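You operate a simulated robot arm through the tools that you are given. There is no shell and no other tool.

You run a simulated robot arm. Do the job below in one go: nothing can be reset, and whatever is moved stays where it is left.

JOB
Put things in order on the packing table. At the end: the teal small rake stands where the silver funnel stood; the silver funnel stands where the white tall jar (marked "CREAM") stood; the gold ring holder is in the silver drip bowl; the white tall jar stands on top of the gold glass tray; whatever was shut is shut again. Leave all else as you found it, and nothing knocked over.

Only the result counts: the job must be done as asked and must still hold three seconds after the hand-in. Knocking over, shifting, dropping, spilling or breaking anything else fails it.

ROBOT AND FRAMES
A 6-joint arm with a two-finger parallel gripper, fixed in place. Base frame: the origin is at the foot of the arm, x ahead of it, y to its left, z up; the work surface is at about z = 0. Readings come in m, degrees, newtons and seconds.
With the tool pointing down near the work surface it reaches from about 0.18 to 0.46 m from the base axis. Its first joint turns from -70.0 to 70.0 degrees. Payload 1.9 kg.
The TCP is the grasp point between the finger pads, 0.023 m short of the fingertips. In the tool frame z runs along the fingers and y along their closing line. The gripper opens to 0.094 m. The fingers are 0.038 m wide and 0.01 m thick; the gripper's body (0.054 by 0.096 m) begins 0.039 m behind the TCP.
Orientation is told as [roll, pitch, yaw] about the base's x, y, z axes, in that order, counted from this pose: with the fingers straight down and closing along the base's y, the tool's x points along the base's -x, its y along +y and its z along -z.

CONTROLS
- The arm moves only by the tool apply_moves. Its argument "plan" is text: rows parted by semicolons, each of 7 numbers parted by spaces: the shift along the tool's x, y, z in m, then the turn, a rotation vector about the tool's x, y, z in degrees, then the opening in per cent of the stroke, from 0 (shut) to 100 (fully open). In form: dx dy dz rx ry rz gripper; .... A call has 1 to 20 rows; each row is the pose to reach, as a shift and turn from the pose commanded when the call began, along the tool's axes at that moment. Rows are played at 5 a second. More than 0.05 m and 8.6 degrees between two rows, or a gripper value outside its range, and nothing of the call is played. Where a pose cannot be reached the arm comes as near as it can. A force on the tool above 40 N (or 10 N above the force at the start of the call, whichever is more), or a blocked arm, ends the call early, and 0.2 s more pass. The fingers move at their own pace (about 0.108 m/s each) and stop on an object; they squeeze with about 34 N. The grip force told is the motor's: it shows also when the fingers shut on nothing. Time passes only in rows, and 0.2 s behind the last, so rows that repeat a pose let the fingers close. It gives the time, the measured TCP pose, the force on the tool (base axes), the opening and the grip force at its end, in the units of the frame above (readings bear some noise), with the torque about the TCP (base axes, N m) and any sound that the robot's microphone picked up, and new pictures: "pictures" is both (left out), scene, wrist or none.
- Cameras (640 x 400 px; columns grow to the right, rows downward): "scene" is fixed at [0.0697, 0.3284, 0.4401]; the picture's right is [-0.57, -0.82, 0.00], its down [-0.42, 0.29, -0.86] and it looks along [0.71, -0.49, -0.51] (base axes); focal length 229 px, centre (320, 200). "wrist" rides on the gripper at [0.086, 0.016, -0.075] in the tool frame; the picture's right is [-0.18, 0.98, 0.00], its down [-0.58, -0.11, -0.81] and it looks along [-0.79, -0.15, 0.59] (tool axes); focal length 243 px, centre (320, 200). There is no depth. A picture from a camera that has moved, and an enlarged one, comes with that camera's place and axes in the base frame and with its lens. The place of the scene camera against the robot may be out by one fixed shift of up to 0.012 m in any direction.
- inspect(camera, box): a new picture of the part [left, top, right, bottom] of that camera's present view, enlarged. No time passes.
- sign_off(): hands the job in; it is judged then, once.

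Places have to be worked out from the pictures, the camera data and where the tool is seen. Open the gripper and draw the arm clear of the work before you hand the job in, unless the task says otherwise.

The tools are called after ">>>" by a JSON object that holds its "fn" and its "kwargs". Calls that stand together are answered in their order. apply_moves: Moves the arm, as the interface text tells. Its arguments: {"type":"object","properties":{"plan":{"type":"string"},"pictures":{"type":"string","enum":["both","scene","wrist","none"]}},"required":["plan"]} The other tools are called the same way: inspect (camera, box) takes an enlarged picture of a part of a camera's view; sign_off () hands the job in.

At the start:

```text
time_s: 0.0
tool_pos: [0.3253, 0.0302, 0.3412]
tcp_rot: [0.0, -0.1, -0.1]
wrist_force: [0.2, 0.0, 0.4]
torque: [0.0, -0.02, 0.0]
gripper_width: 0.0942
grasp_force: 0.0
```

scene: 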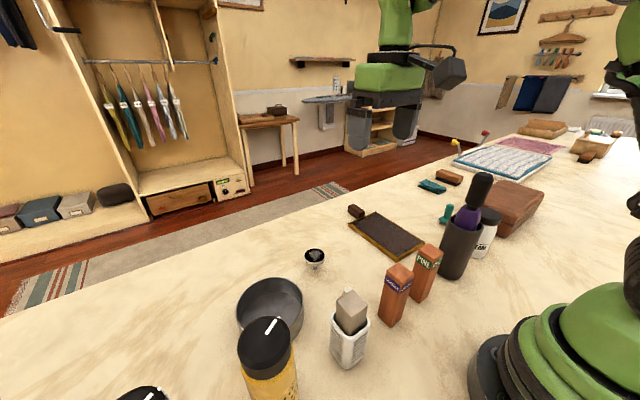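
wrist: 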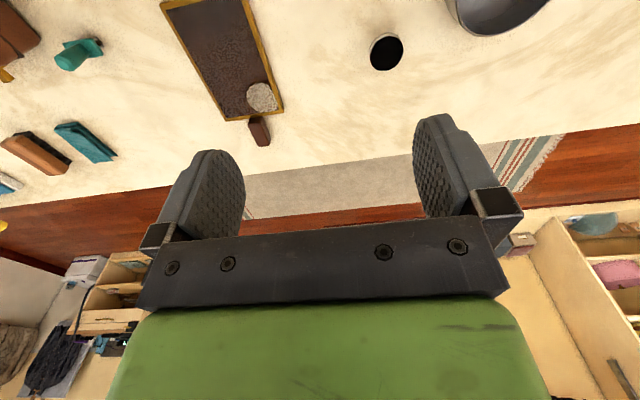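

I'll start by looking closely at the scene picture to identify the objects.

>>> {"fn": "inspect", "kwargs": {"camera": "scene", "box": [220, 180, 420, 400]}}

>>> {"fn": "inspect", "kwargs": {"camera": "scene", "box": [330, 140, 550, 300]}}

>>> {"fn": "inspect", "kwargs": {"camera": "wrist", "box": [0, 0, 320, 200]}}

>>> {"fn": "inspect", "kwargs": {"camera": "wrist", "box": [320, 0, 640, 200]}}

```text
1.82 times, centred on (320, 290) of scene
camera zoom: at [0.0697, 0.3284, 0.4401], right [-0.57, -0.82, 0.0], down [-0.42, 0.29, -0.86], along [0.71, -0.49, -0.51], focal length 416 px, centre (320, 36)
```

zoom: 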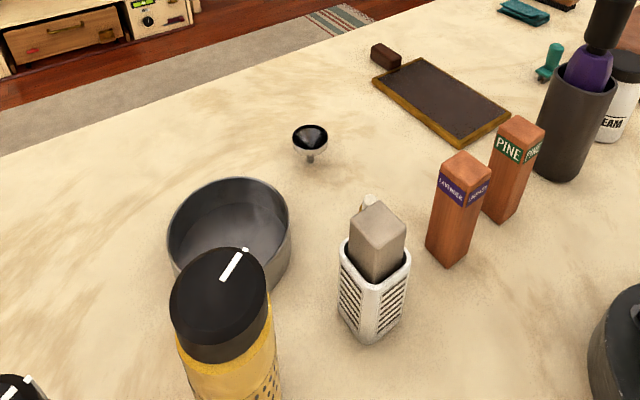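

```text
2.50 times, centred on (440, 220) of scene
camera zoom: at [0.0697, 0.3284, 0.4401], right [-0.57, -0.82, 0.0], down [-0.42, 0.29, -0.86], along [0.71, -0.49, -0.51], focal length 572 px, centre (20, 150)
```

zoom: 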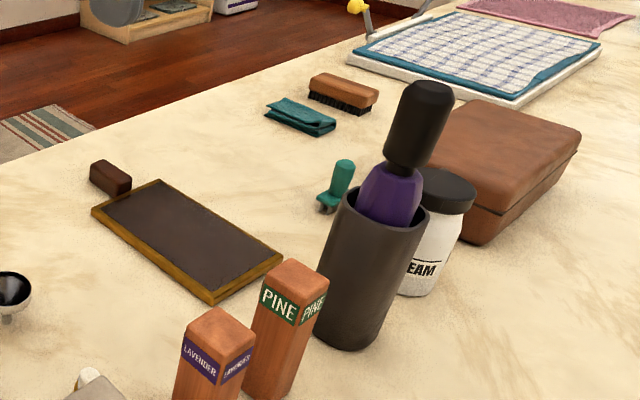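

```text
2.00 times, centred on (160, 100) of wrist
camera zoom: at [0.2376, 0.0461, 0.4146], right [0.19, 0.98, 0.0], down [0.58, -0.11, 0.81], along [0.79, -0.15, -0.59], focal length 485 px, centre (640, 400)
```

zoom: 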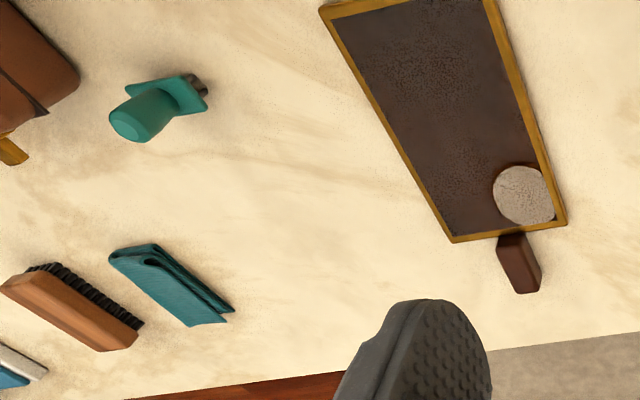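

```text
2.00 times, centred on (480, 100) of wrist
camera zoom: at [0.2376, 0.0461, 0.4146], right [0.19, 0.98, 0.0], down [0.58, -0.11, 0.81], along [0.79, -0.15, -0.59], focal length 485 px, centre (0, 400)
```

zoom: 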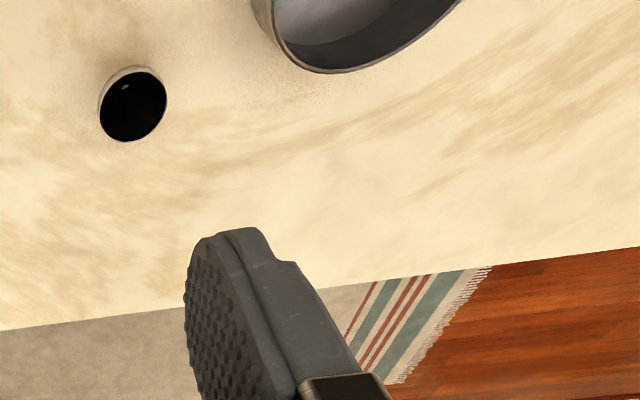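

The scene shows the funnel near (0.41, 0.11), the rake near (0.33, -0.32), the jar near (0.20, -0.30), the tray around (0.40, -0.13), and the bowl around (0.345, 0.25). The gold ring holder is not visible, so I'll turn the wrist camera high over the right side to look at the box and the rest.

>>> {"fn": "apply_moves", "kwargs": {"plan": "0.02 -0.03 -0.01 0 0 7 100; 0.04 -0.06 -0.02 0 0 14 100; 0.065 -0.09 -0.03 0 0 21 100; 0.09 -0.12 -0.04 0 0 28 100; 0.11 -0.15 -0.04 0 0 35 100; 0.13 -0.18 -0.04 0 0 42 100; 0.15 -0.21 -0.04 0 0 50 100; 0.165 -0.22 -0.04 0 0 57 100; 0.165 -0.22 -0.04 0 0 57 100", "pictures": "both"}}

```text
time_s: 2.0
tool_pos: [0.1621, -0.1883, 0.3816]
tcp_rot: [0.1, -0.1, -57.2]
wrist_force: [0.4, 0.2, 0.5]
torque: [0.02, 0.01, 0.01]
gripper_width: 0.094
grasp_force: 0.0
camera wrist: at [0.128, -0.1075, 0.4554], right [0.93, 0.38, 0.0], down [0.22, -0.55, 0.81], along [0.31, -0.75, -0.59], focal length 243 px, centre (320, 200)
```

scene: 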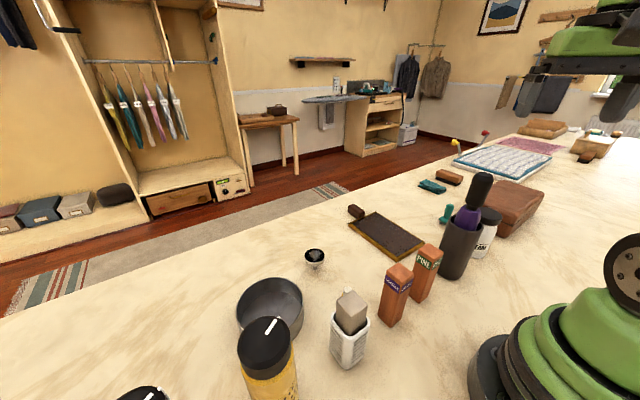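
wrist: 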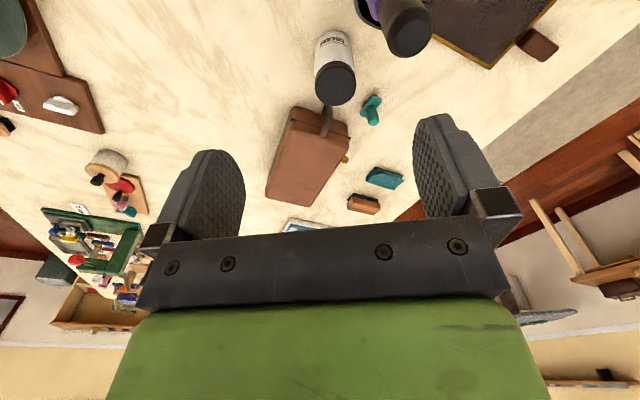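

>>> {"fn": "inspect", "kwargs": {"camera": "wrist", "box": [240, 0, 440, 230]}}

>>> {"fn": "inspect", "kwargs": {"camera": "wrist", "box": [0, 0, 240, 200]}}

>>> {"fn": "inspect", "kwargs": {"camera": "wrist", "box": [340, 0, 640, 200]}}

>>> {"fn": "inspect", "kwargs": {"camera": "wrist", "box": [255, 80, 365, 220]}}

```text
1.74 times, centred on (340, 115) of wrist
camera zoom: at [0.128, -0.1075, 0.4554], right [0.93, 0.38, 0.0], down [0.22, -0.55, 0.81], along [0.31, -0.75, -0.59], focal length 422 px, centre (285, 348)
```

zoom: 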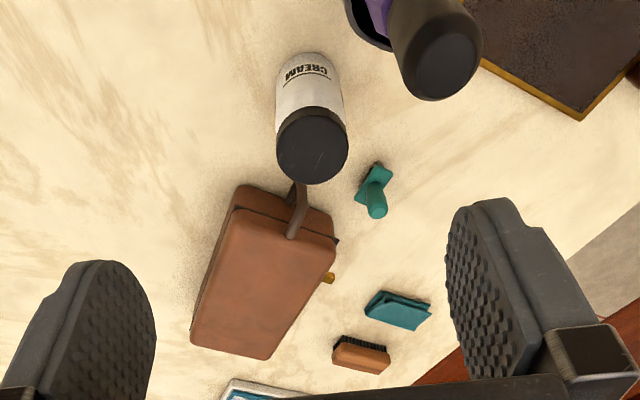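

```text
2.00 times, centred on (120, 100) of wrist
camera zoom: at [0.128, -0.1075, 0.4554], right [0.93, 0.38, 0.0], down [0.22, -0.55, 0.81], along [0.31, -0.75, -0.59], focal length 485 px, centre (720, 400)
```

zoom: 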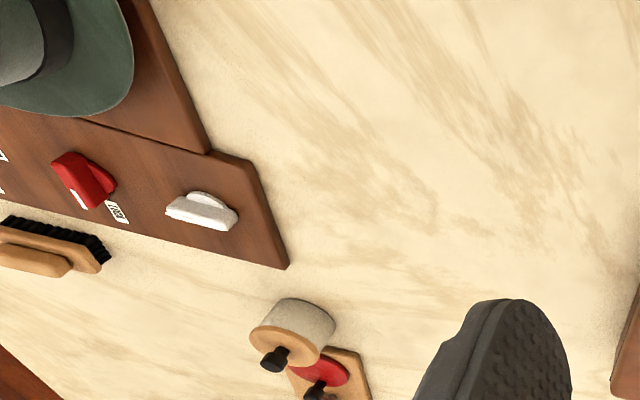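

```text
2.00 times, centred on (490, 100) of wrist
camera zoom: at [0.128, -0.1075, 0.4554], right [0.93, 0.38, 0.0], down [0.22, -0.55, 0.81], along [0.31, -0.75, -0.59], focal length 485 px, centre (-20, 400)
```

zoom: 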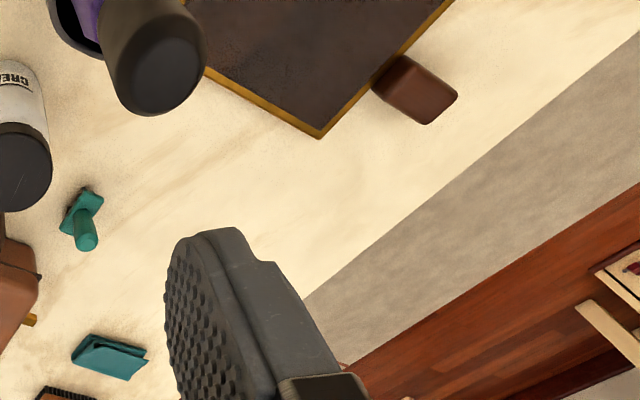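

```text
2.86 times, centred on (310, 150) of wrist
camera zoom: at [0.128, -0.1075, 0.4554], right [0.93, 0.38, 0.0], down [0.22, -0.55, 0.81], along [0.31, -0.75, -0.59], focal length 693 px, centre (349, 343)
```

zoom: 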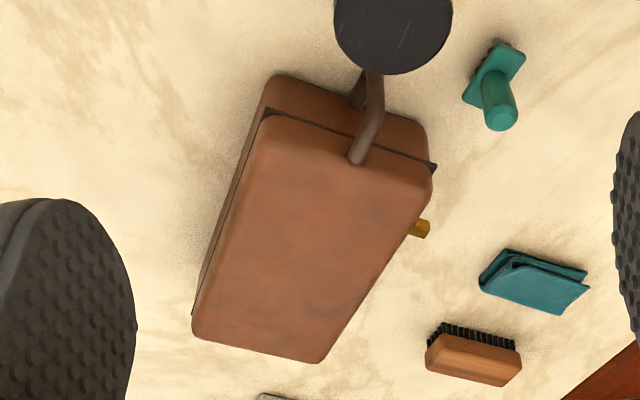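

The box has a closed lid with a strap-like handle on its near edge, and a small gold piece sticks out on its +x side. I'll move past the jar, well above everything, for a closer view of the box front.

>>> {"fn": "apply_moves", "kwargs": {"plan": "-0.04 -0.001 0 0 0 6 100; -0.08 -0.002 0.01 0 0 12 100; -0.11 -0.003 0.03 0 0 18 100; -0.131 -0.0035 0.06 0 0 23 100; -0.131 -0.0035 0.09 0 0 23 100; -0.131 -0.0035 0.09 0 0 23 100", "pictures": "both"}}

```text
time_s: 3.4
tool_pos: [0.2288, -0.3028, 0.2923]
tcp_rot: [0.1, -0.1, -80.1]
wrist_force: [-0.4, 0.2, 0.4]
torque: [-0.04, 0.02, 0.02]
gripper_width: 0.0939
grasp_force: 0.0
camera wrist: at [0.2298, -0.2148, 0.3654], right [1.0, -0.01, 0.0], down [-0.01, -0.59, 0.81], along [-0.01, -0.81, -0.59], focal length 243 px, centre (320, 200)
```

scene: 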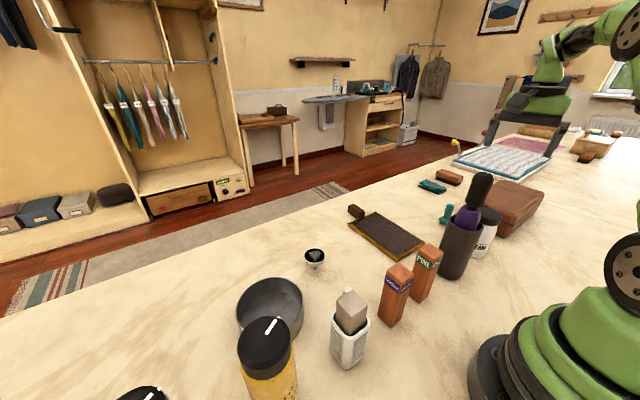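
wrist: 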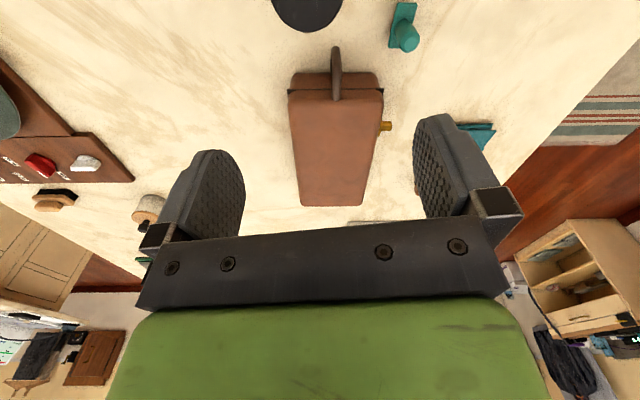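

>>> {"fn": "inspect", "kwargs": {"camera": "wrist", "box": [270, 0, 430, 110]}}

>>> {"fn": "inspect", "kwargs": {"camera": "wrist", "box": [270, 60, 410, 220]}}

>>> {"fn": "inspect", "kwargs": {"camera": "scene", "box": [470, 160, 570, 250]}}

>>> {"fn": "inspect", "kwargs": {"camera": "scene", "box": [320, 190, 440, 270]}}

```text
3.64 times, centred on (350, 55) of wrist
camera zoom: at [0.2298, -0.2148, 0.3654], right [1.0, -0.01, 0.0], down [-0.01, -0.59, 0.81], along [-0.01, -0.81, -0.59], focal length 882 px, centre (211, 727)
```

zoom: 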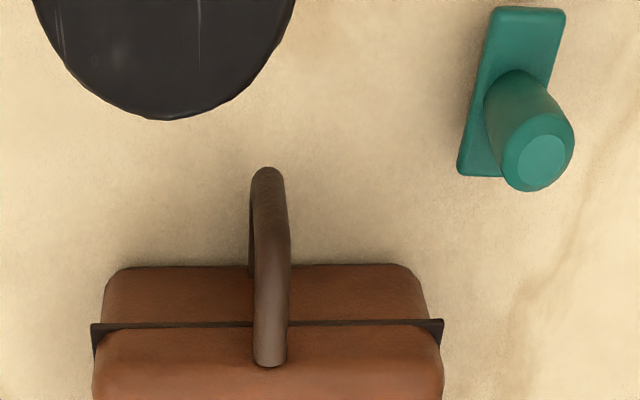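

```text
2.50 times, centred on (340, 140) of wrist
camera zoom: at [0.2298, -0.2148, 0.3654], right [1.0, -0.01, 0.0], down [-0.01, -0.59, 0.81], along [-0.01, -0.81, -0.59], focal length 606 px, centre (270, 350)
```

zoom: 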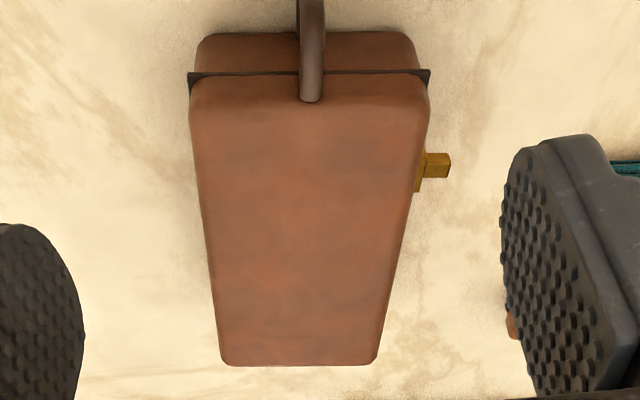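

```text
4.44 times, centred on (520, 205) of scene
camera zoom: at [0.0697, 0.3284, 0.4401], right [-0.57, -0.82, 0.0], down [-0.42, 0.29, -0.86], along [0.71, -0.49, -0.51], focal length 1016 px, centre (-569, 178)
```

zoom: 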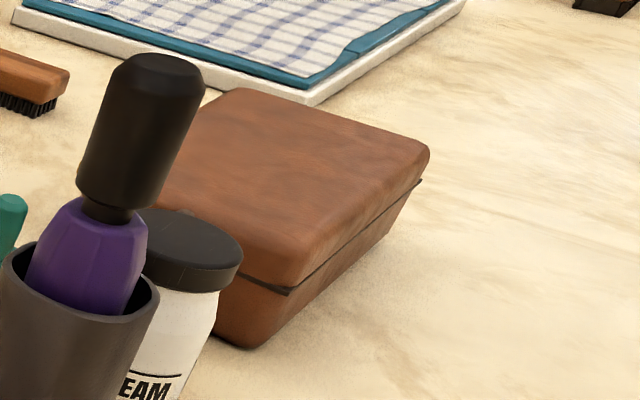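

```text
5.00 times, centred on (380, 230) of scene
camera zoom: at [0.0697, 0.3284, 0.4401], right [-0.57, -0.82, 0.0], down [-0.42, 0.29, -0.86], along [0.71, -0.49, -0.51], focal length 1144 px, centre (20, 50)
```

zoom: 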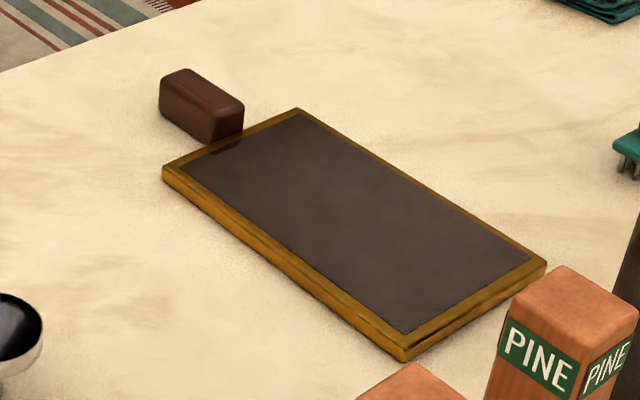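

The box has a loop handle on its front (near x 0.25, y -0.35) and a gold catch on the +x side, and the holder isn't anywhere on this side. I'll look at the left side of the table before deciding where it is.

>>> {"fn": "apply_moves", "kwargs": {"plan": "0.0247 0.0314 -0.02 0 0 -7.8 100; 0.0528 0.0598 -0.04 0 0 -15.6 100; 0.0834 0.0844 -0.06 0 0 -23.4 100; 0.116 0.1053 -0.08 0 0 -31.2 100; 0.1501 0.1223 -0.1 0 0 -39 100; 0.1852 0.1351 -0.1 0 0 -46.8 100; 0.2209 0.1439 -0.1 0 0 -54.6 100; 0.2567 0.1487 -0.1 0 0 -62.4 100; 0.2922 0.1494 -0.1 0 0 -70.2 100; 0.3269 0.1465 -0.1 0 0 -78 100; 0.3606 0.1398 -0.1 0 0 -85.8 100; 0.3927 0.1298 -0.1 0 0 -93.6 100; 0.4229 0.1164 -0.1 0 0 -101.4 100; 0.4509 0.1002 -0.1 0 0 -109.2 100; 0.4764 0.0813 -0.1 0 0 -117 100; 0.4993 0.0602 -0.1 0 0 -124.8 100; 0.4993 0.0602 -0.1 0 0 -124.8 100", "pictures": "wrist"}}

```text
time_s: 7.0
tool_pos: [0.2018, 0.2002, 0.3914]
tcp_rot: [-0.1, 0.0, 44.7]
wrist_force: [0.8, 0.2, 0.3]
torque: [-0.03, -0.02, 0.0]
gripper_width: 0.094
grasp_force: 0.0
camera wrist: at [0.1273, 0.1515, 0.4652], right [-0.56, 0.83, 0.0], down [0.49, 0.33, 0.81], along [0.67, 0.45, -0.59], focal length 243 px, centre (320, 200)
```

wrist: 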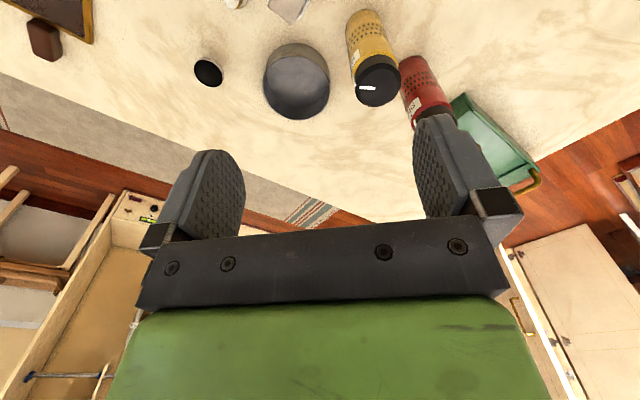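

>>> {"fn": "inspect", "kwargs": {"camera": "wrist", "box": [180, 0, 400, 140]}}

>>> {"fn": "inspect", "kwargs": {"camera": "wrist", "box": [380, 60, 640, 220]}}

>>> {"fn": "inspect", "kwargs": {"camera": "scene", "box": [100, 260, 400, 400]}}

```text
2.86 times, centred on (290, 70) of wrist
camera zoom: at [0.1273, 0.1515, 0.4652], right [-0.56, 0.83, 0.0], down [0.49, 0.33, 0.81], along [0.67, 0.45, -0.59], focal length 693 px, centre (406, 571)
```

zoom: 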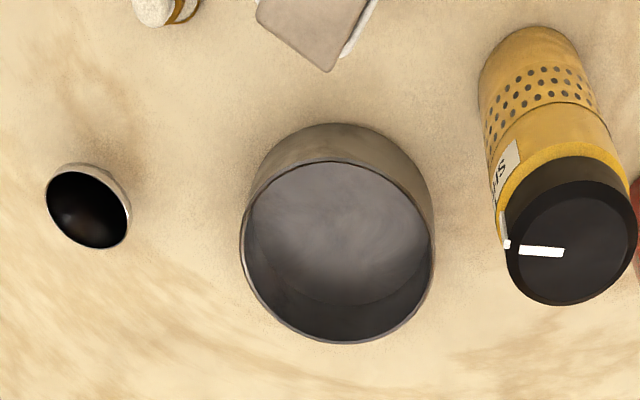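

```text
2.46 times, centred on (510, 140) of wrist
camera zoom: at [0.1273, 0.1515, 0.4652], right [-0.56, 0.83, 0.0], down [0.49, 0.33, 0.81], along [0.67, 0.45, -0.59], focal length 597 px, centre (-148, 348)
```

zoom: 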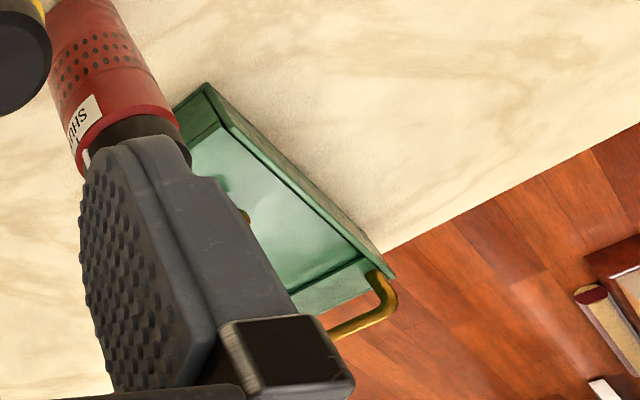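

```text
2.13 times, centred on (250, 330) of scene
camera zoom: at [0.0697, 0.3284, 0.4401], right [-0.57, -0.82, 0.0], down [-0.42, 0.29, -0.86], along [0.71, -0.49, -0.51], focal length 488 px, centre (469, -77)
```

zoom: 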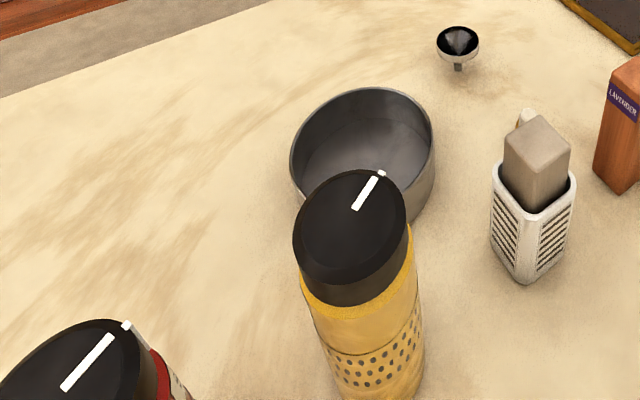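

There is a green tray with gold handles on the left that has something inside, and a small white item with a gold band by the grey block. I'll turn further left to see the green tray's contents.

>>> {"fn": "apply_moves", "kwargs": {"plan": "0.0074 0.0158 0 0 0 -7 100; 0.0149 0.0316 0 0 0 -14 100; 0.0223 0.0474 0 0 0 -21 100; 0.0298 0.0632 0 0 0 -28 100; 0.0372 0.079 0 0 0 -36 100; 0.0372 0.079 0 0 0 -43 100; 0.0372 0.079 0 0 0 -43 100", "pictures": "wrist"}}

```text
time_s: 8.6
tool_pos: [0.1188, 0.232, 0.3889]
tcp_rot: [-0.1, -0.1, 87.7]
wrist_force: [-0.3, -0.5, -0.6]
torque: [-0.01, -0.02, 0.01]
gripper_width: 0.0942
grasp_force: 0.1
camera wrist: at [0.0986, 0.1448, 0.4632], right [-0.98, 0.22, 0.0], down [0.13, 0.58, 0.81], along [0.18, 0.79, -0.59], focal length 243 px, centre (320, 200)
```

wrist: 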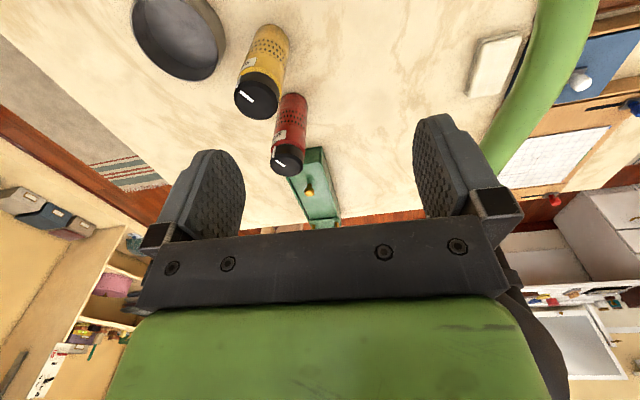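

>>> {"fn": "inspect", "kwargs": {"camera": "wrist", "box": [260, 130, 380, 235]}}

>>> {"fn": "inspect", "kwargs": {"camera": "wrist", "box": [420, 0, 620, 130]}}

```text
3.81 times, centred on (320, 182) of wrist
camera zoom: at [0.0986, 0.1448, 0.4632], right [-0.98, 0.22, 0.0], down [0.13, 0.58, 0.81], along [0.18, 0.79, -0.59], focal length 924 px, centre (320, 267)
```

zoom: 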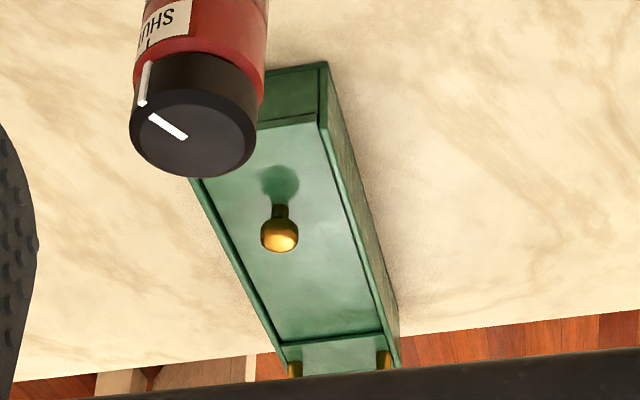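

```text
3.08 times, centred on (520, 65) of wrist
camera zoom: at [0.0986, 0.1448, 0.4632], right [-0.98, 0.22, 0.0], down [0.13, 0.58, 0.81], along [0.18, 0.79, -0.59], focal length 746 px, centre (-295, 615)
```

zoom: 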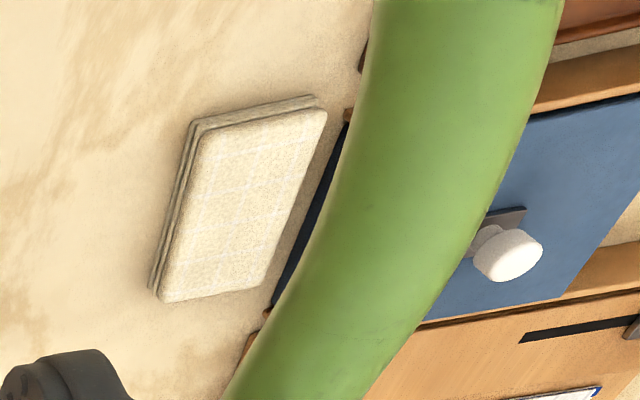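

The green box with the knob is about 0.6 m out, beyond reach, so it is likely only set dressing. Next I'll look at the small white-and-gold item near the grey block around (0.29, 0.11).

>>> {"fn": "apply_moves", "kwargs": {"plan": "0.0159 -0.0077 0 0 0 7.8 100; 0.0318 -0.0155 0 0 0 15.6 100; 0.0477 -0.0232 0 0 0 23.4 100; 0.0636 -0.031 0 0 0 31.2 100; 0.0795 -0.0387 0 0 0 39 100; 0.0954 -0.0464 0 0 0 46.8 100; 0.1113 -0.0542 0 0 0 54.6 100; 0.1272 -0.0619 0 0 0 62.4 100; 0.1431 -0.0697 0 0 0 70.2 100; 0.159 -0.0774 0 0 0 78 100; 0.159 -0.0774 0 0 0 78 100", "pictures": "wrist"}}

```text
time_s: 11.0
tool_pos: [0.1892, 0.0675, 0.3904]
tcp_rot: [0.0, -0.1, 9.6]
wrist_force: [0.1, 0.1, -0.8]
torque: [0.01, -0.01, 0.0]
gripper_width: 0.0941
grasp_force: 0.2
camera wrist: at [0.1006, 0.0695, 0.4643], right [0.02, 1.0, 0.0], down [0.59, -0.01, 0.81], along [0.81, -0.01, -0.59], focal length 243 px, centre (320, 200)
```

wrist: 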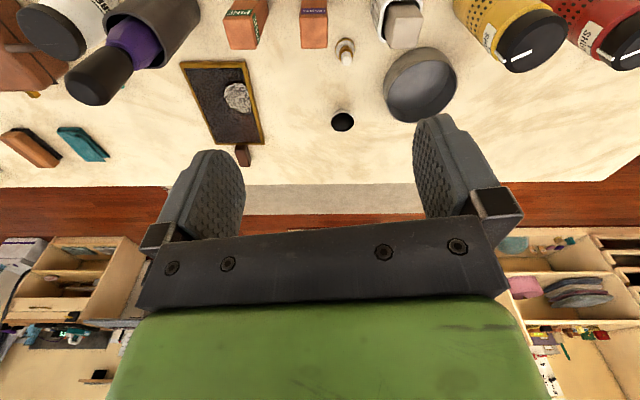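

>>> {"fn": "inspect", "kwargs": {"camera": "wrist", "box": [300, 0, 460, 100]}}

>>> {"fn": "inspect", "kwargs": {"camera": "wrist", "box": [170, 50, 280, 170]}}

>>> {"fn": "inspect", "kwargs": {"camera": "wrist", "box": [0, 0, 200, 130]}}

```text
4.00 times, centred on (380, 50) of wrist
camera zoom: at [0.1006, 0.0695, 0.4643], right [0.02, 1.0, 0.0], down [0.59, -0.01, 0.81], along [0.81, -0.01, -0.59], focal length 970 px, centre (80, 800)
```

zoom: 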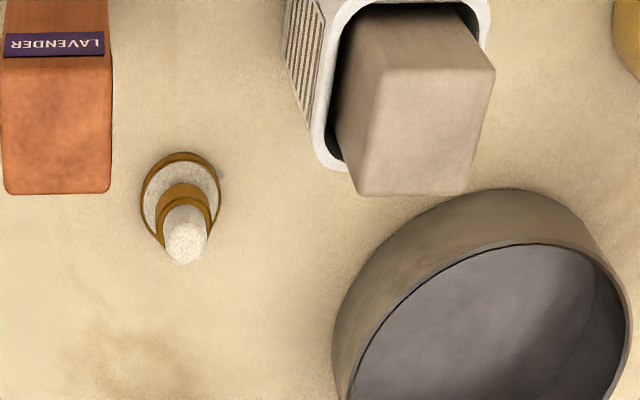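

```text
3.33 times, centred on (225, 110) of wrist
camera zoom: at [0.1006, 0.0695, 0.4643], right [0.02, 1.0, 0.0], down [0.59, -0.01, 0.81], along [0.81, -0.01, -0.59], focal length 809 px, centre (637, 500)
```

zoom: 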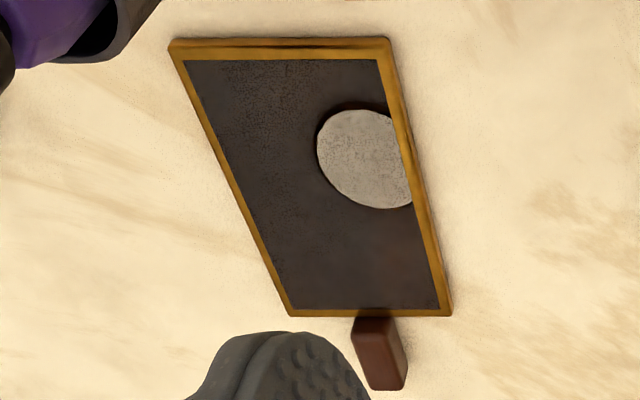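

```text
3.08 times, centred on (100, 65) of wrist
camera zoom: at [0.1006, 0.0695, 0.4643], right [0.02, 1.0, 0.0], down [0.59, -0.01, 0.81], along [0.81, -0.01, -0.59], focal length 746 px, centre (997, 615)
```

zoom: 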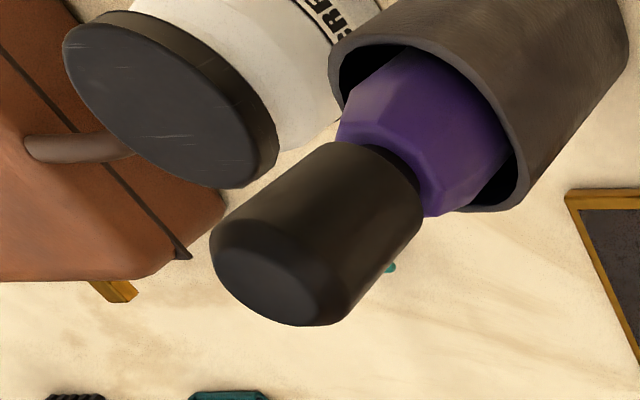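

The round patch on the tray moves between views, so it's only a lamp reflection. The item at about (0.287, 0.111) looks like a ring dish with a post (gold trim). I'll go lower for a closer look at it.

>>> {"fn": "apply_moves", "kwargs": {"plan": "-0.005 0.01 0.04 0 0 -2 100; -0.01 0.02 0.08 0 0 -4 100; -0.015 0.03 0.12 0 0 -6 100; -0.0175 0.0376 0.13 0 0 -8 100; -0.0175 0.0376 0.13 0 0 -8 100", "pictures": "wrist"}}

>>> {"fn": "inspect", "kwargs": {"camera": "wrist", "box": [240, 40, 400, 140]}}

```text
time_s: 12.2
tool_pos: [0.2001, 0.1083, 0.2607]
tcp_rot: [-0.1, -0.1, 17.7]
wrist_force: [0.0, -0.1, -0.6]
torque: [-0.01, 0.02, 0.01]
gripper_width: 0.0941
grasp_force: 0.1
camera wrist: at [0.112, 0.0965, 0.3339], right [-0.12, 0.99, 0.0], down [0.59, 0.07, 0.81], along [0.8, 0.1, -0.59], focal length 243 px, centre (320, 200)
```

wrist: 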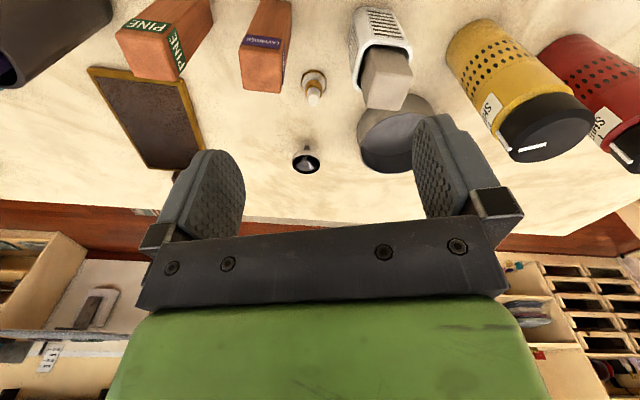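

```text
4.00 times, centred on (320, 90) of wrist
camera zoom: at [0.112, 0.0965, 0.3339], right [-0.12, 0.99, 0.0], down [0.59, 0.07, 0.81], along [0.8, 0.1, -0.59], focal length 970 px, centre (320, 640)
```

zoom: 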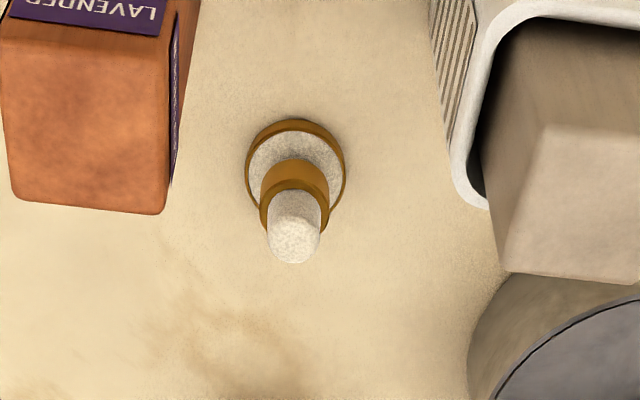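

The item is a gold dish and post with white pads: that's the gold ring holder, standing in the open, about 35 mm wide and 50 mm tall at (0.286, 0.110). Nothing needs opening. I'll inspect the funnel, bowl and neighbours from this view to get exact places.

>>> {"fn": "inspect", "kwargs": {"camera": "wrist", "box": [270, 130, 350, 180]}}

>>> {"fn": "inspect", "kwargs": {"camera": "wrist", "box": [330, 0, 470, 180]}}

>>> {"fn": "inspect", "kwargs": {"camera": "scene", "box": [295, 235, 335, 275]}}

>>> {"fn": "inspect", "kwargs": {"camera": "scene", "box": [420, 150, 520, 290]}}

```text
8.00 times, centred on (310, 155) of wrist
camera zoom: at [0.112, 0.0965, 0.3339], right [-0.12, 0.99, 0.0], down [0.59, 0.07, 0.81], along [0.8, 0.1, -0.59], focal length 1941 px, centre (400, 560)
```

zoom: 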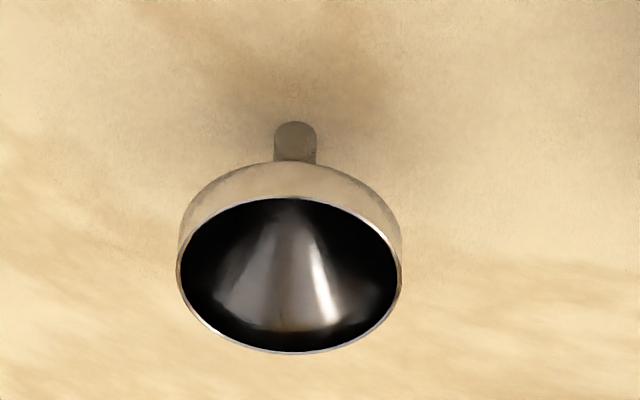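

```text
2.22 times, centred on (400, 90) of wrist
camera zoom: at [0.112, 0.0965, 0.3339], right [-0.12, 0.99, 0.0], down [0.59, 0.07, 0.81], along [0.8, 0.1, -0.59], focal length 539 px, centre (142, 444)
```

zoom: 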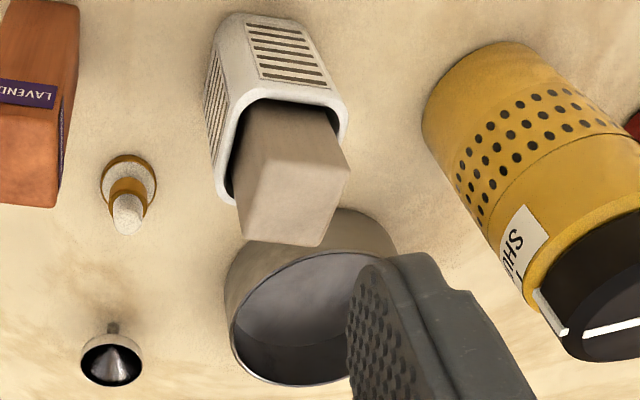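

```text
10.00 times, centred on (315, 255) of scene
camera zoom: at [0.0697, 0.3284, 0.4401], right [-0.57, -0.82, 0.0], down [-0.42, 0.29, -0.86], along [0.71, -0.49, -0.51], focal length 2287 px, centre (370, -350)
```

zoom: 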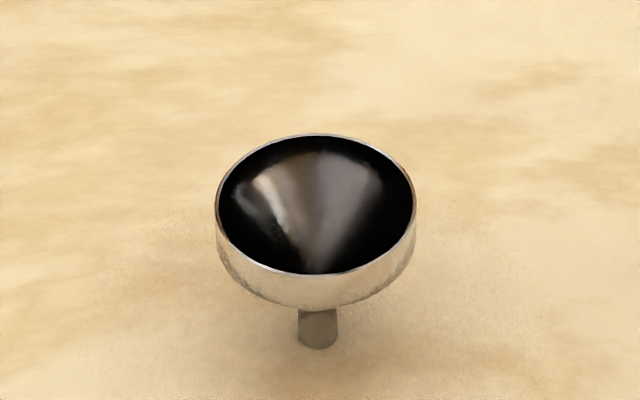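

```text
2.86 times, centred on (470, 220) of scene
camera zoom: at [0.0697, 0.3284, 0.4401], right [-0.57, -0.82, 0.0], down [-0.42, 0.29, -0.86], along [0.71, -0.49, -0.51], focal length 654 px, centre (-109, 143)
```

zoom: 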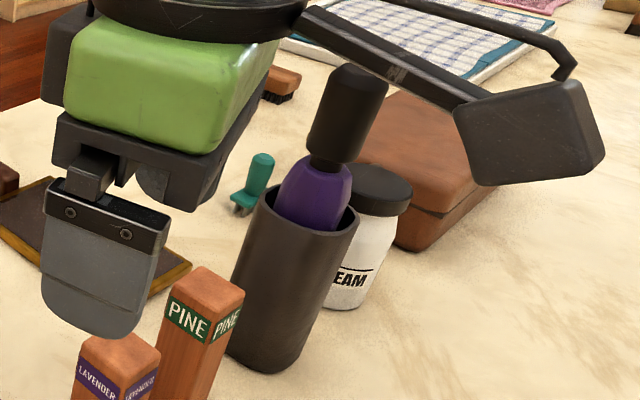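

The funnel measures as a 47 mm rim at z≈0.046 on a thin stem, standing at about (0.407, 0.1095). I'll start with the ring holder: turn to yaw -90 (so the camera stays clear of the blocks) and hover above it at z=0.20.

>>> {"fn": "apply_moves", "kwargs": {"plan": "-0.0137 -0.0041 0 0 0 8.28 100; -0.0274 -0.0082 0 0 0 16.56 100; -0.0411 -0.0123 0 0 0 24.84 100; -0.0549 -0.0163 0 0 0 33.12 100; -0.0686 -0.0204 0 0 0 41.4 100; -0.0823 -0.0245 0 0 0 49.68 100; -0.0823 -0.0245 0 0 0 57.96 100; -0.0823 -0.0245 0 0 0 66.24 100; -0.0823 -0.0245 0 0 0 74.52 100; -0.0823 -0.0245 0.015 0 0 82.8 100; -0.0823 -0.0245 0.03 0 0 91.08 100; -0.0823 -0.0245 0.045 0 0 99.36 100; -0.0823 -0.0245 0.06 0 0 107.64 100; -0.0823 -0.0245 0.06 0 0 107.64 100", "pictures": "both"}}

```text
time_s: 15.2
tool_pos: [0.2873, 0.1104, 0.199]
tcp_rot: [0.1, 0.0, -90.0]
wrist_force: [0.6, 1.1, 0.0]
torque: [0.04, -0.01, 0.0]
gripper_width: 0.094
grasp_force: 0.1
camera wrist: at [0.3028, 0.1967, 0.274], right [0.98, -0.18, 0.0], down [-0.11, -0.58, 0.81], along [-0.15, -0.79, -0.59], focal length 243 px, centre (320, 200)
```

scene: 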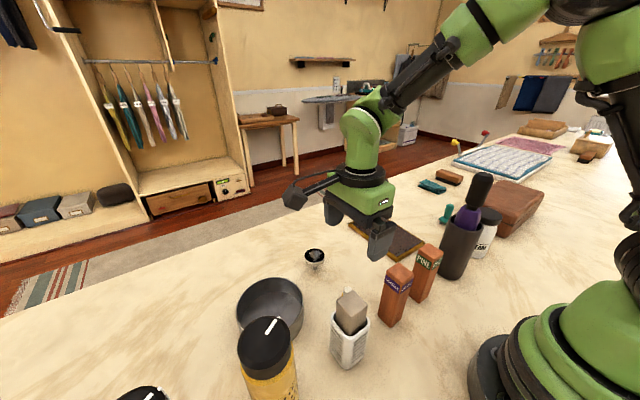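
wrist: 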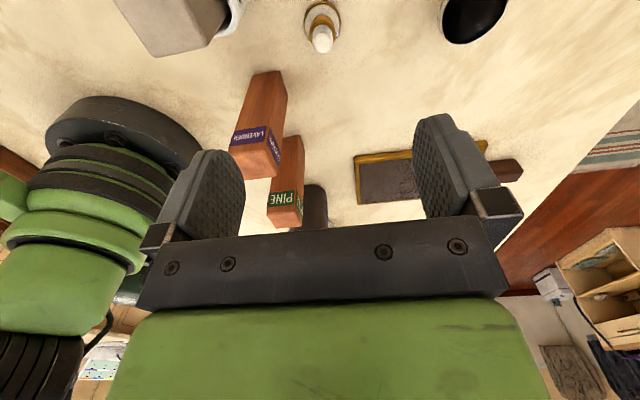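

>>> {"fn": "inspect", "kwargs": {"camera": "wrist", "box": [270, 0, 370, 60]}}

```text
6.40 times, centred on (320, 30) of wrist
camera zoom: at [0.3028, 0.1967, 0.274], right [0.98, -0.18, 0.0], down [-0.11, -0.58, 0.81], along [-0.15, -0.79, -0.59], focal length 1553 px, centre (320, 1288)
```

zoom: 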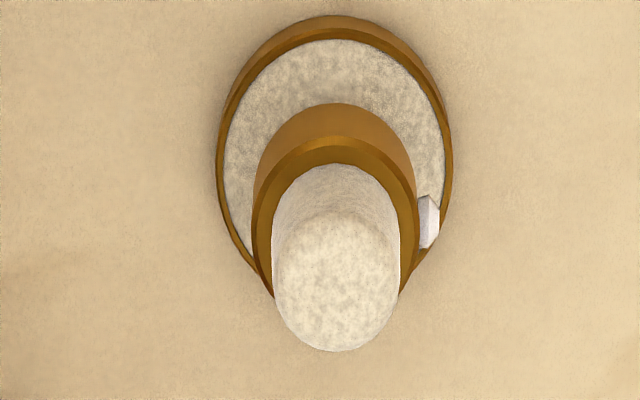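

The ring holder's centre works out at (0.289, 0.1125), just under the gripper. I'll narrow the fingers to half and descend most of the way, then check.

>>> {"fn": "apply_moves", "kwargs": {"plan": "0.001 0.0008 0.02 0 0 0 50; 0.0021 0.0017 0.05 0 0 0 50; 0.0021 0.0017 0.08 0 0 0 50; 0.0021 0.0017 0.1 0 0 0 50; 0.0021 0.0017 0.1 0 0 0 50", "pictures": "both"}}

```text
time_s: 16.4
tool_pos: [0.2915, 0.1123, 0.1007]
tcp_rot: [0.1, 0.0, -89.9]
wrist_force: [-0.5, -1.5, 1.2]
torque: [0.03, 0.0, 0.01]
gripper_width: 0.047
grasp_force: 0.1
camera wrist: at [0.3054, 0.1977, 0.1747], right [0.98, -0.18, 0.0], down [-0.11, -0.58, 0.81], along [-0.15, -0.79, -0.59], focal length 243 px, centre (320, 200)
```

scene: 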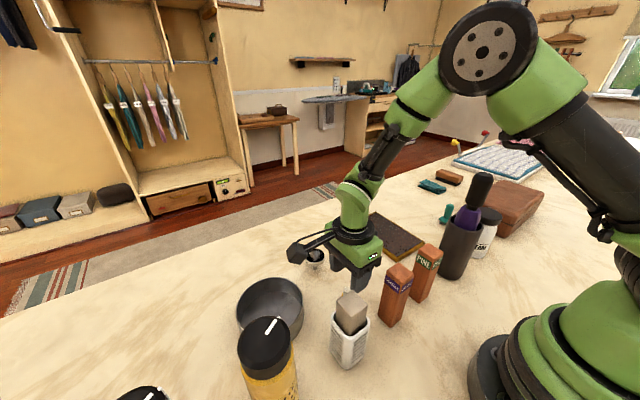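
wrist: 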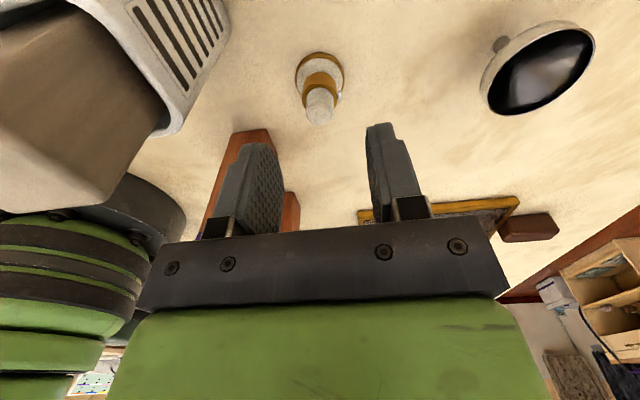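

The tip is centred between the fingers. I'll descend to z≈0.042 and close on it.

>>> {"fn": "apply_moves", "kwargs": {"plan": "0 0 0.02 0 0 0 50; 0 0 0.04 0 0 0 50; 0 0 0.059 0 0 0 50; 0 0 0.059 0 0 0 50; 0 0 0.059 0 0 0 30; 0 0 0.059 0 0 0 10; 0 0 0.059 0 0 0 10; 0 0 0.059 0 0 0 10", "pictures": "both"}}

```text
time_s: 18.2
tool_pos: [0.2897, 0.1113, 0.0413]
tcp_rot: [0.1, 0.0, -89.9]
wrist_force: [-0.5, -0.3, -0.1]
torque: [0.0, -0.05, -0.03]
gripper_width: 0.0166
grasp_force: 34.6
camera wrist: at [0.3049, 0.1971, 0.1154], right [0.98, -0.18, 0.0], down [-0.11, -0.58, 0.81], along [-0.15, -0.79, -0.59], focal length 243 px, centre (320, 200)
```

scene: 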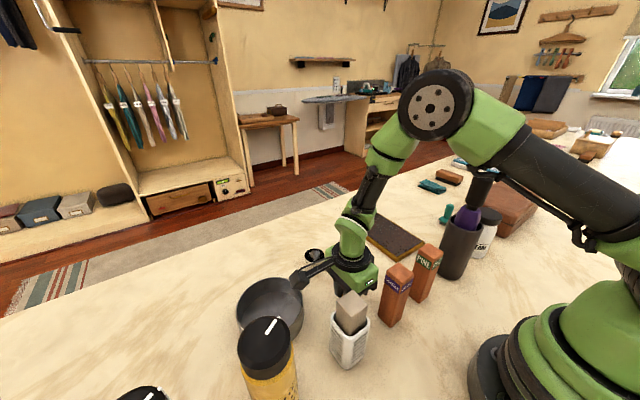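
wrist: 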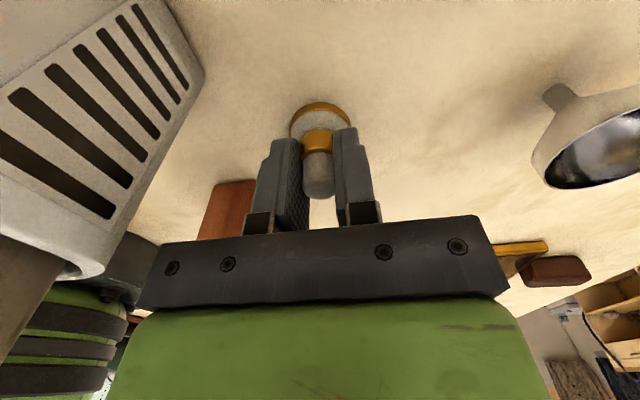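

The holder is gripped at 16.6 mm. I'll lift it to z≈0.17 and carry it over the bowl centre near (0.346, 0.247).

>>> {"fn": "apply_moves", "kwargs": {"plan": "0 0 -0.01 0 0 0 10; 0 0 -0.04 0 0 0 10; 0 0 -0.08 0 0 0 10; 0 0 -0.12 0 0 0 10; 0.02 0.008 -0.13 0 0 0 10; 0.05 0.02 -0.13 0 0 0 10; 0.085 0.035 -0.13 0 0 0 10; 0.12 0.05 -0.13 0 0 0 10; 0.1355 0.0565 -0.13 0 0 0 10; 0.1355 0.0565 -0.13 0 0 0 10", "pictures": "both"}}

```text
time_s: 20.4
tool_pos: [0.346, 0.2479, 0.1715]
tcp_rot: [0.1, -0.1, -90.0]
wrist_force: [-0.6, -0.5, 0.5]
torque: [-0.01, -0.02, -0.01]
gripper_width: 0.0167
grasp_force: 34.4
camera wrist: at [0.3611, 0.3355, 0.2449], right [0.98, -0.18, 0.0], down [-0.11, -0.58, 0.81], along [-0.15, -0.79, -0.59], focal length 243 px, centre (320, 200)
```

scene: 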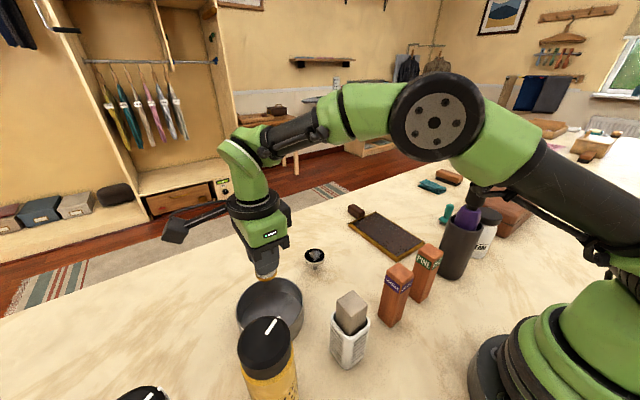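
wrist: 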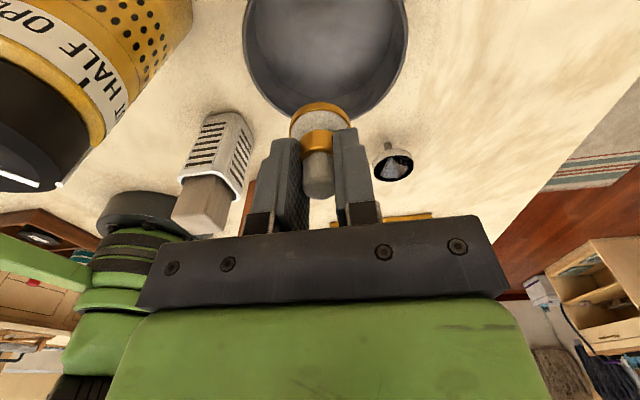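

I'm over the bowl; its centre looks closer to (0.347, 0.252), so I'll shift 4 mm and lower gently, watching the force.

>>> {"fn": "apply_moves", "kwargs": {"plan": "0.002 0.001 0.03 0 0 0 10; 0.004 0.001 0.07 0 0 0 10; 0.004 0.001 0.1 0 0 0 10; 0.004 0.001 0.115 0 0 0 10; 0.004 0.001 0.115 0 0 0 10", "pictures": "both"}}

```text
time_s: 21.6
tool_pos: [0.3482, 0.2502, 0.0563]
tcp_rot: [0.1, 0.0, -89.9]
wrist_force: [1.3, 0.1, 0.2]
torque: [-0.01, 0.0, 0.02]
gripper_width: 0.0171
grasp_force: 33.8
camera wrist: at [0.3628, 0.3378, 0.1304], right [0.98, -0.18, 0.0], down [-0.11, -0.58, 0.81], along [-0.15, -0.79, -0.59], focal length 243 px, centre (320, 200)
```

scene: 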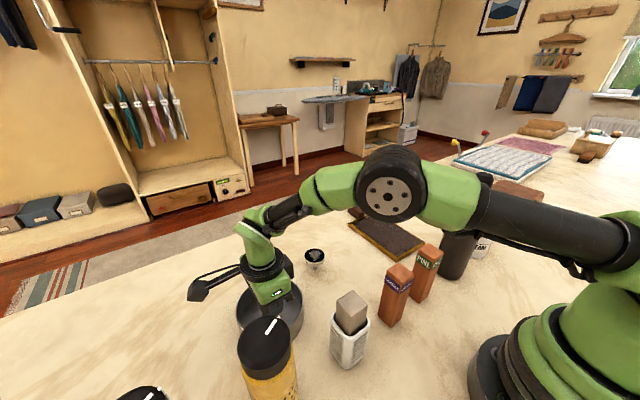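
wrist: 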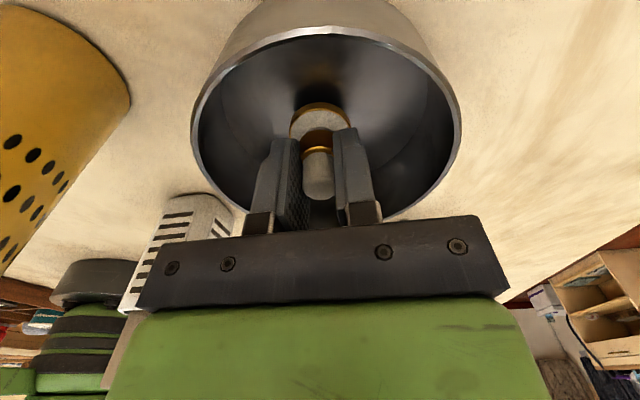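

Inside the bowl with room all round. I'll lower the last millimetres in small steps until a light contact shows.

>>> {"fn": "apply_moves", "kwargs": {"plan": "0 0 0.003 0 0 0 10; 0 0 0.006 0 0 0 10; 0 0 0.008 0 0 0 10; 0 0 0.008 0 0 0 10", "pictures": "none"}}

```text
time_s: 22.6
tool_pos: [0.3484, 0.2517, 0.048]
tcp_rot: [0.1, 0.0, -89.9]
wrist_force: [0.4, -0.4, 0.2]
torque: [-0.01, -0.03, -0.01]
gripper_width: 0.0168
grasp_force: 34.3
```

>>> {"fn": "apply_moves", "kwargs": {"plan": "0 0 0.001 0 0 0 10; 0 0 0.002 0 0 0 10; 0 0 0.003 0 0 0 10; 0 0 0.003 0 0 0 10", "pictures": "none"}}

```text
time_s: 23.6
tool_pos: [0.3475, 0.2525, 0.0469]
tcp_rot: [0.1, 0.1, -89.8]
wrist_force: [-2.9, -2.7, 10.9]
torque: [-0.09, 0.13, -0.04]
gripper_width: 0.0167
grasp_force: 34.1
```

Contact with the bowl floor (about 11 N). I'll ease up 1.5 mm, open the fingers, and rise straight up.

>>> {"fn": "apply_moves", "kwargs": {"plan": "0 0 -0.0015 0 0 0 10; 0 0 -0.0015 0 0 0 10; 0 0 -0.0015 0 0 0 25; 0 0 -0.0015 0 0 0 40; 0 0 -0.0015 0 0 0 40; 0 0 -0.02 0 0 0 40; 0 0 -0.05 0 0 0 40; 0 0 -0.09 0 0 0 40; 0 0 -0.125 0 0 0 40; 0 0 -0.125 0 0 0 40", "pictures": "both"}}

```text
time_s: 25.8
tool_pos: [0.346, 0.2518, 0.1719]
tcp_rot: [0.0, -0.1, -89.9]
wrist_force: [-0.5, 0.4, 0.9]
torque: [0.01, 0.01, -0.01]
gripper_width: 0.0376
grasp_force: 0.3
camera wrist: at [0.3609, 0.3387, 0.2452], right [0.98, -0.18, 0.0], down [-0.11, -0.58, 0.81], along [-0.15, -0.79, -0.59], focal length 243 px, centre (320, 200)
```

scene: 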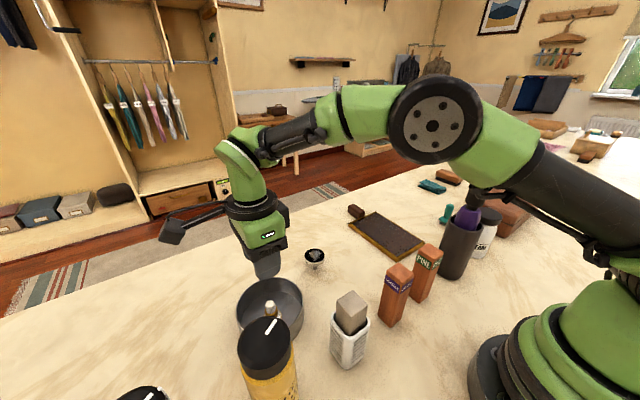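
wrist: 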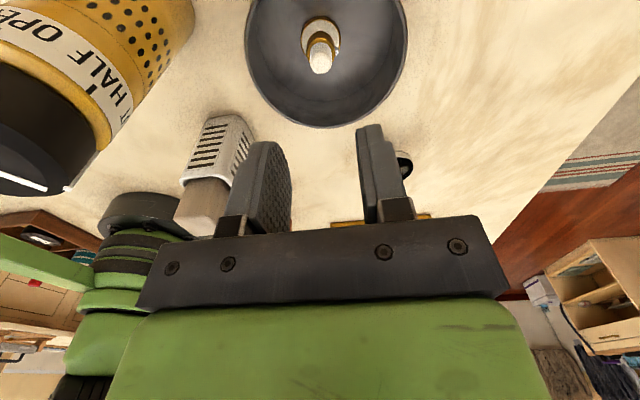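

The ring holder stands upright in the bowl. Next, raise high and travel over to the jar near (0.219, -0.274), turning to yaw -45 so the fingers will clear the case handle and the cup.

>>> {"fn": "apply_moves", "kwargs": {"plan": "0 0 -0.045 0 0 0 40; 0 0 -0.09 0 0 0 60; 0 0 -0.135 0 0 0 80; -0.021 -0.005 -0.175 0 0 0 100; -0.0631 -0.0152 -0.18 0 0 -3.75 100; -0.1052 -0.0254 -0.18 0 0 -7.5 100; -0.1473 -0.0356 -0.18 0 0 -11.25 100; -0.1894 -0.0457 -0.18 0 0 -15 100; -0.2314 -0.0559 -0.18 0 0 -18.75 100; -0.2735 -0.066 -0.18 0 0 -22.5 100; -0.3156 -0.0762 -0.18 0 0 -26.25 100; -0.3577 -0.0864 -0.18 0 0 -30 100; -0.3998 -0.0965 -0.18 0 0 -33.75 100; -0.4418 -0.1067 -0.18 0 0 -37.5 100; -0.4839 -0.1168 -0.18 0 0 -41.25 100; -0.526 -0.127 -0.18 0 0 -45 100; -0.526 -0.127 -0.18 0 0 -45 100", "pictures": "both"}}

```text
time_s: 29.4
tool_pos: [0.2189, -0.2766, 0.351]
tcp_rot: [0.2, -0.1, -44.9]
wrist_force: [1.4, -0.4, -0.5]
torque: [-0.03, 0.01, 0.01]
gripper_width: 0.0942
grasp_force: 0.1
out of reach, approached as far as the arm can: row 3, 4
camera wrist: at [0.1683, -0.2029, 0.425], right [0.82, 0.57, 0.0], down [0.33, -0.49, 0.81], along [0.46, -0.67, -0.59], focal length 243 px, centre (320, 200)
```

scene: 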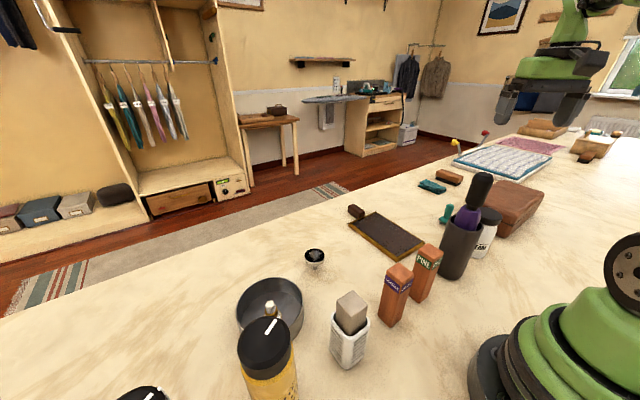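
wrist: 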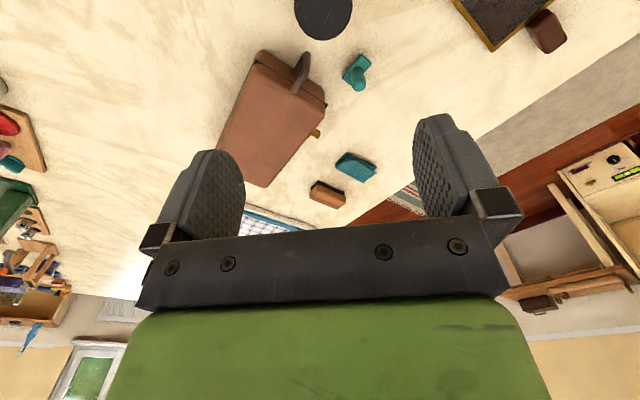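

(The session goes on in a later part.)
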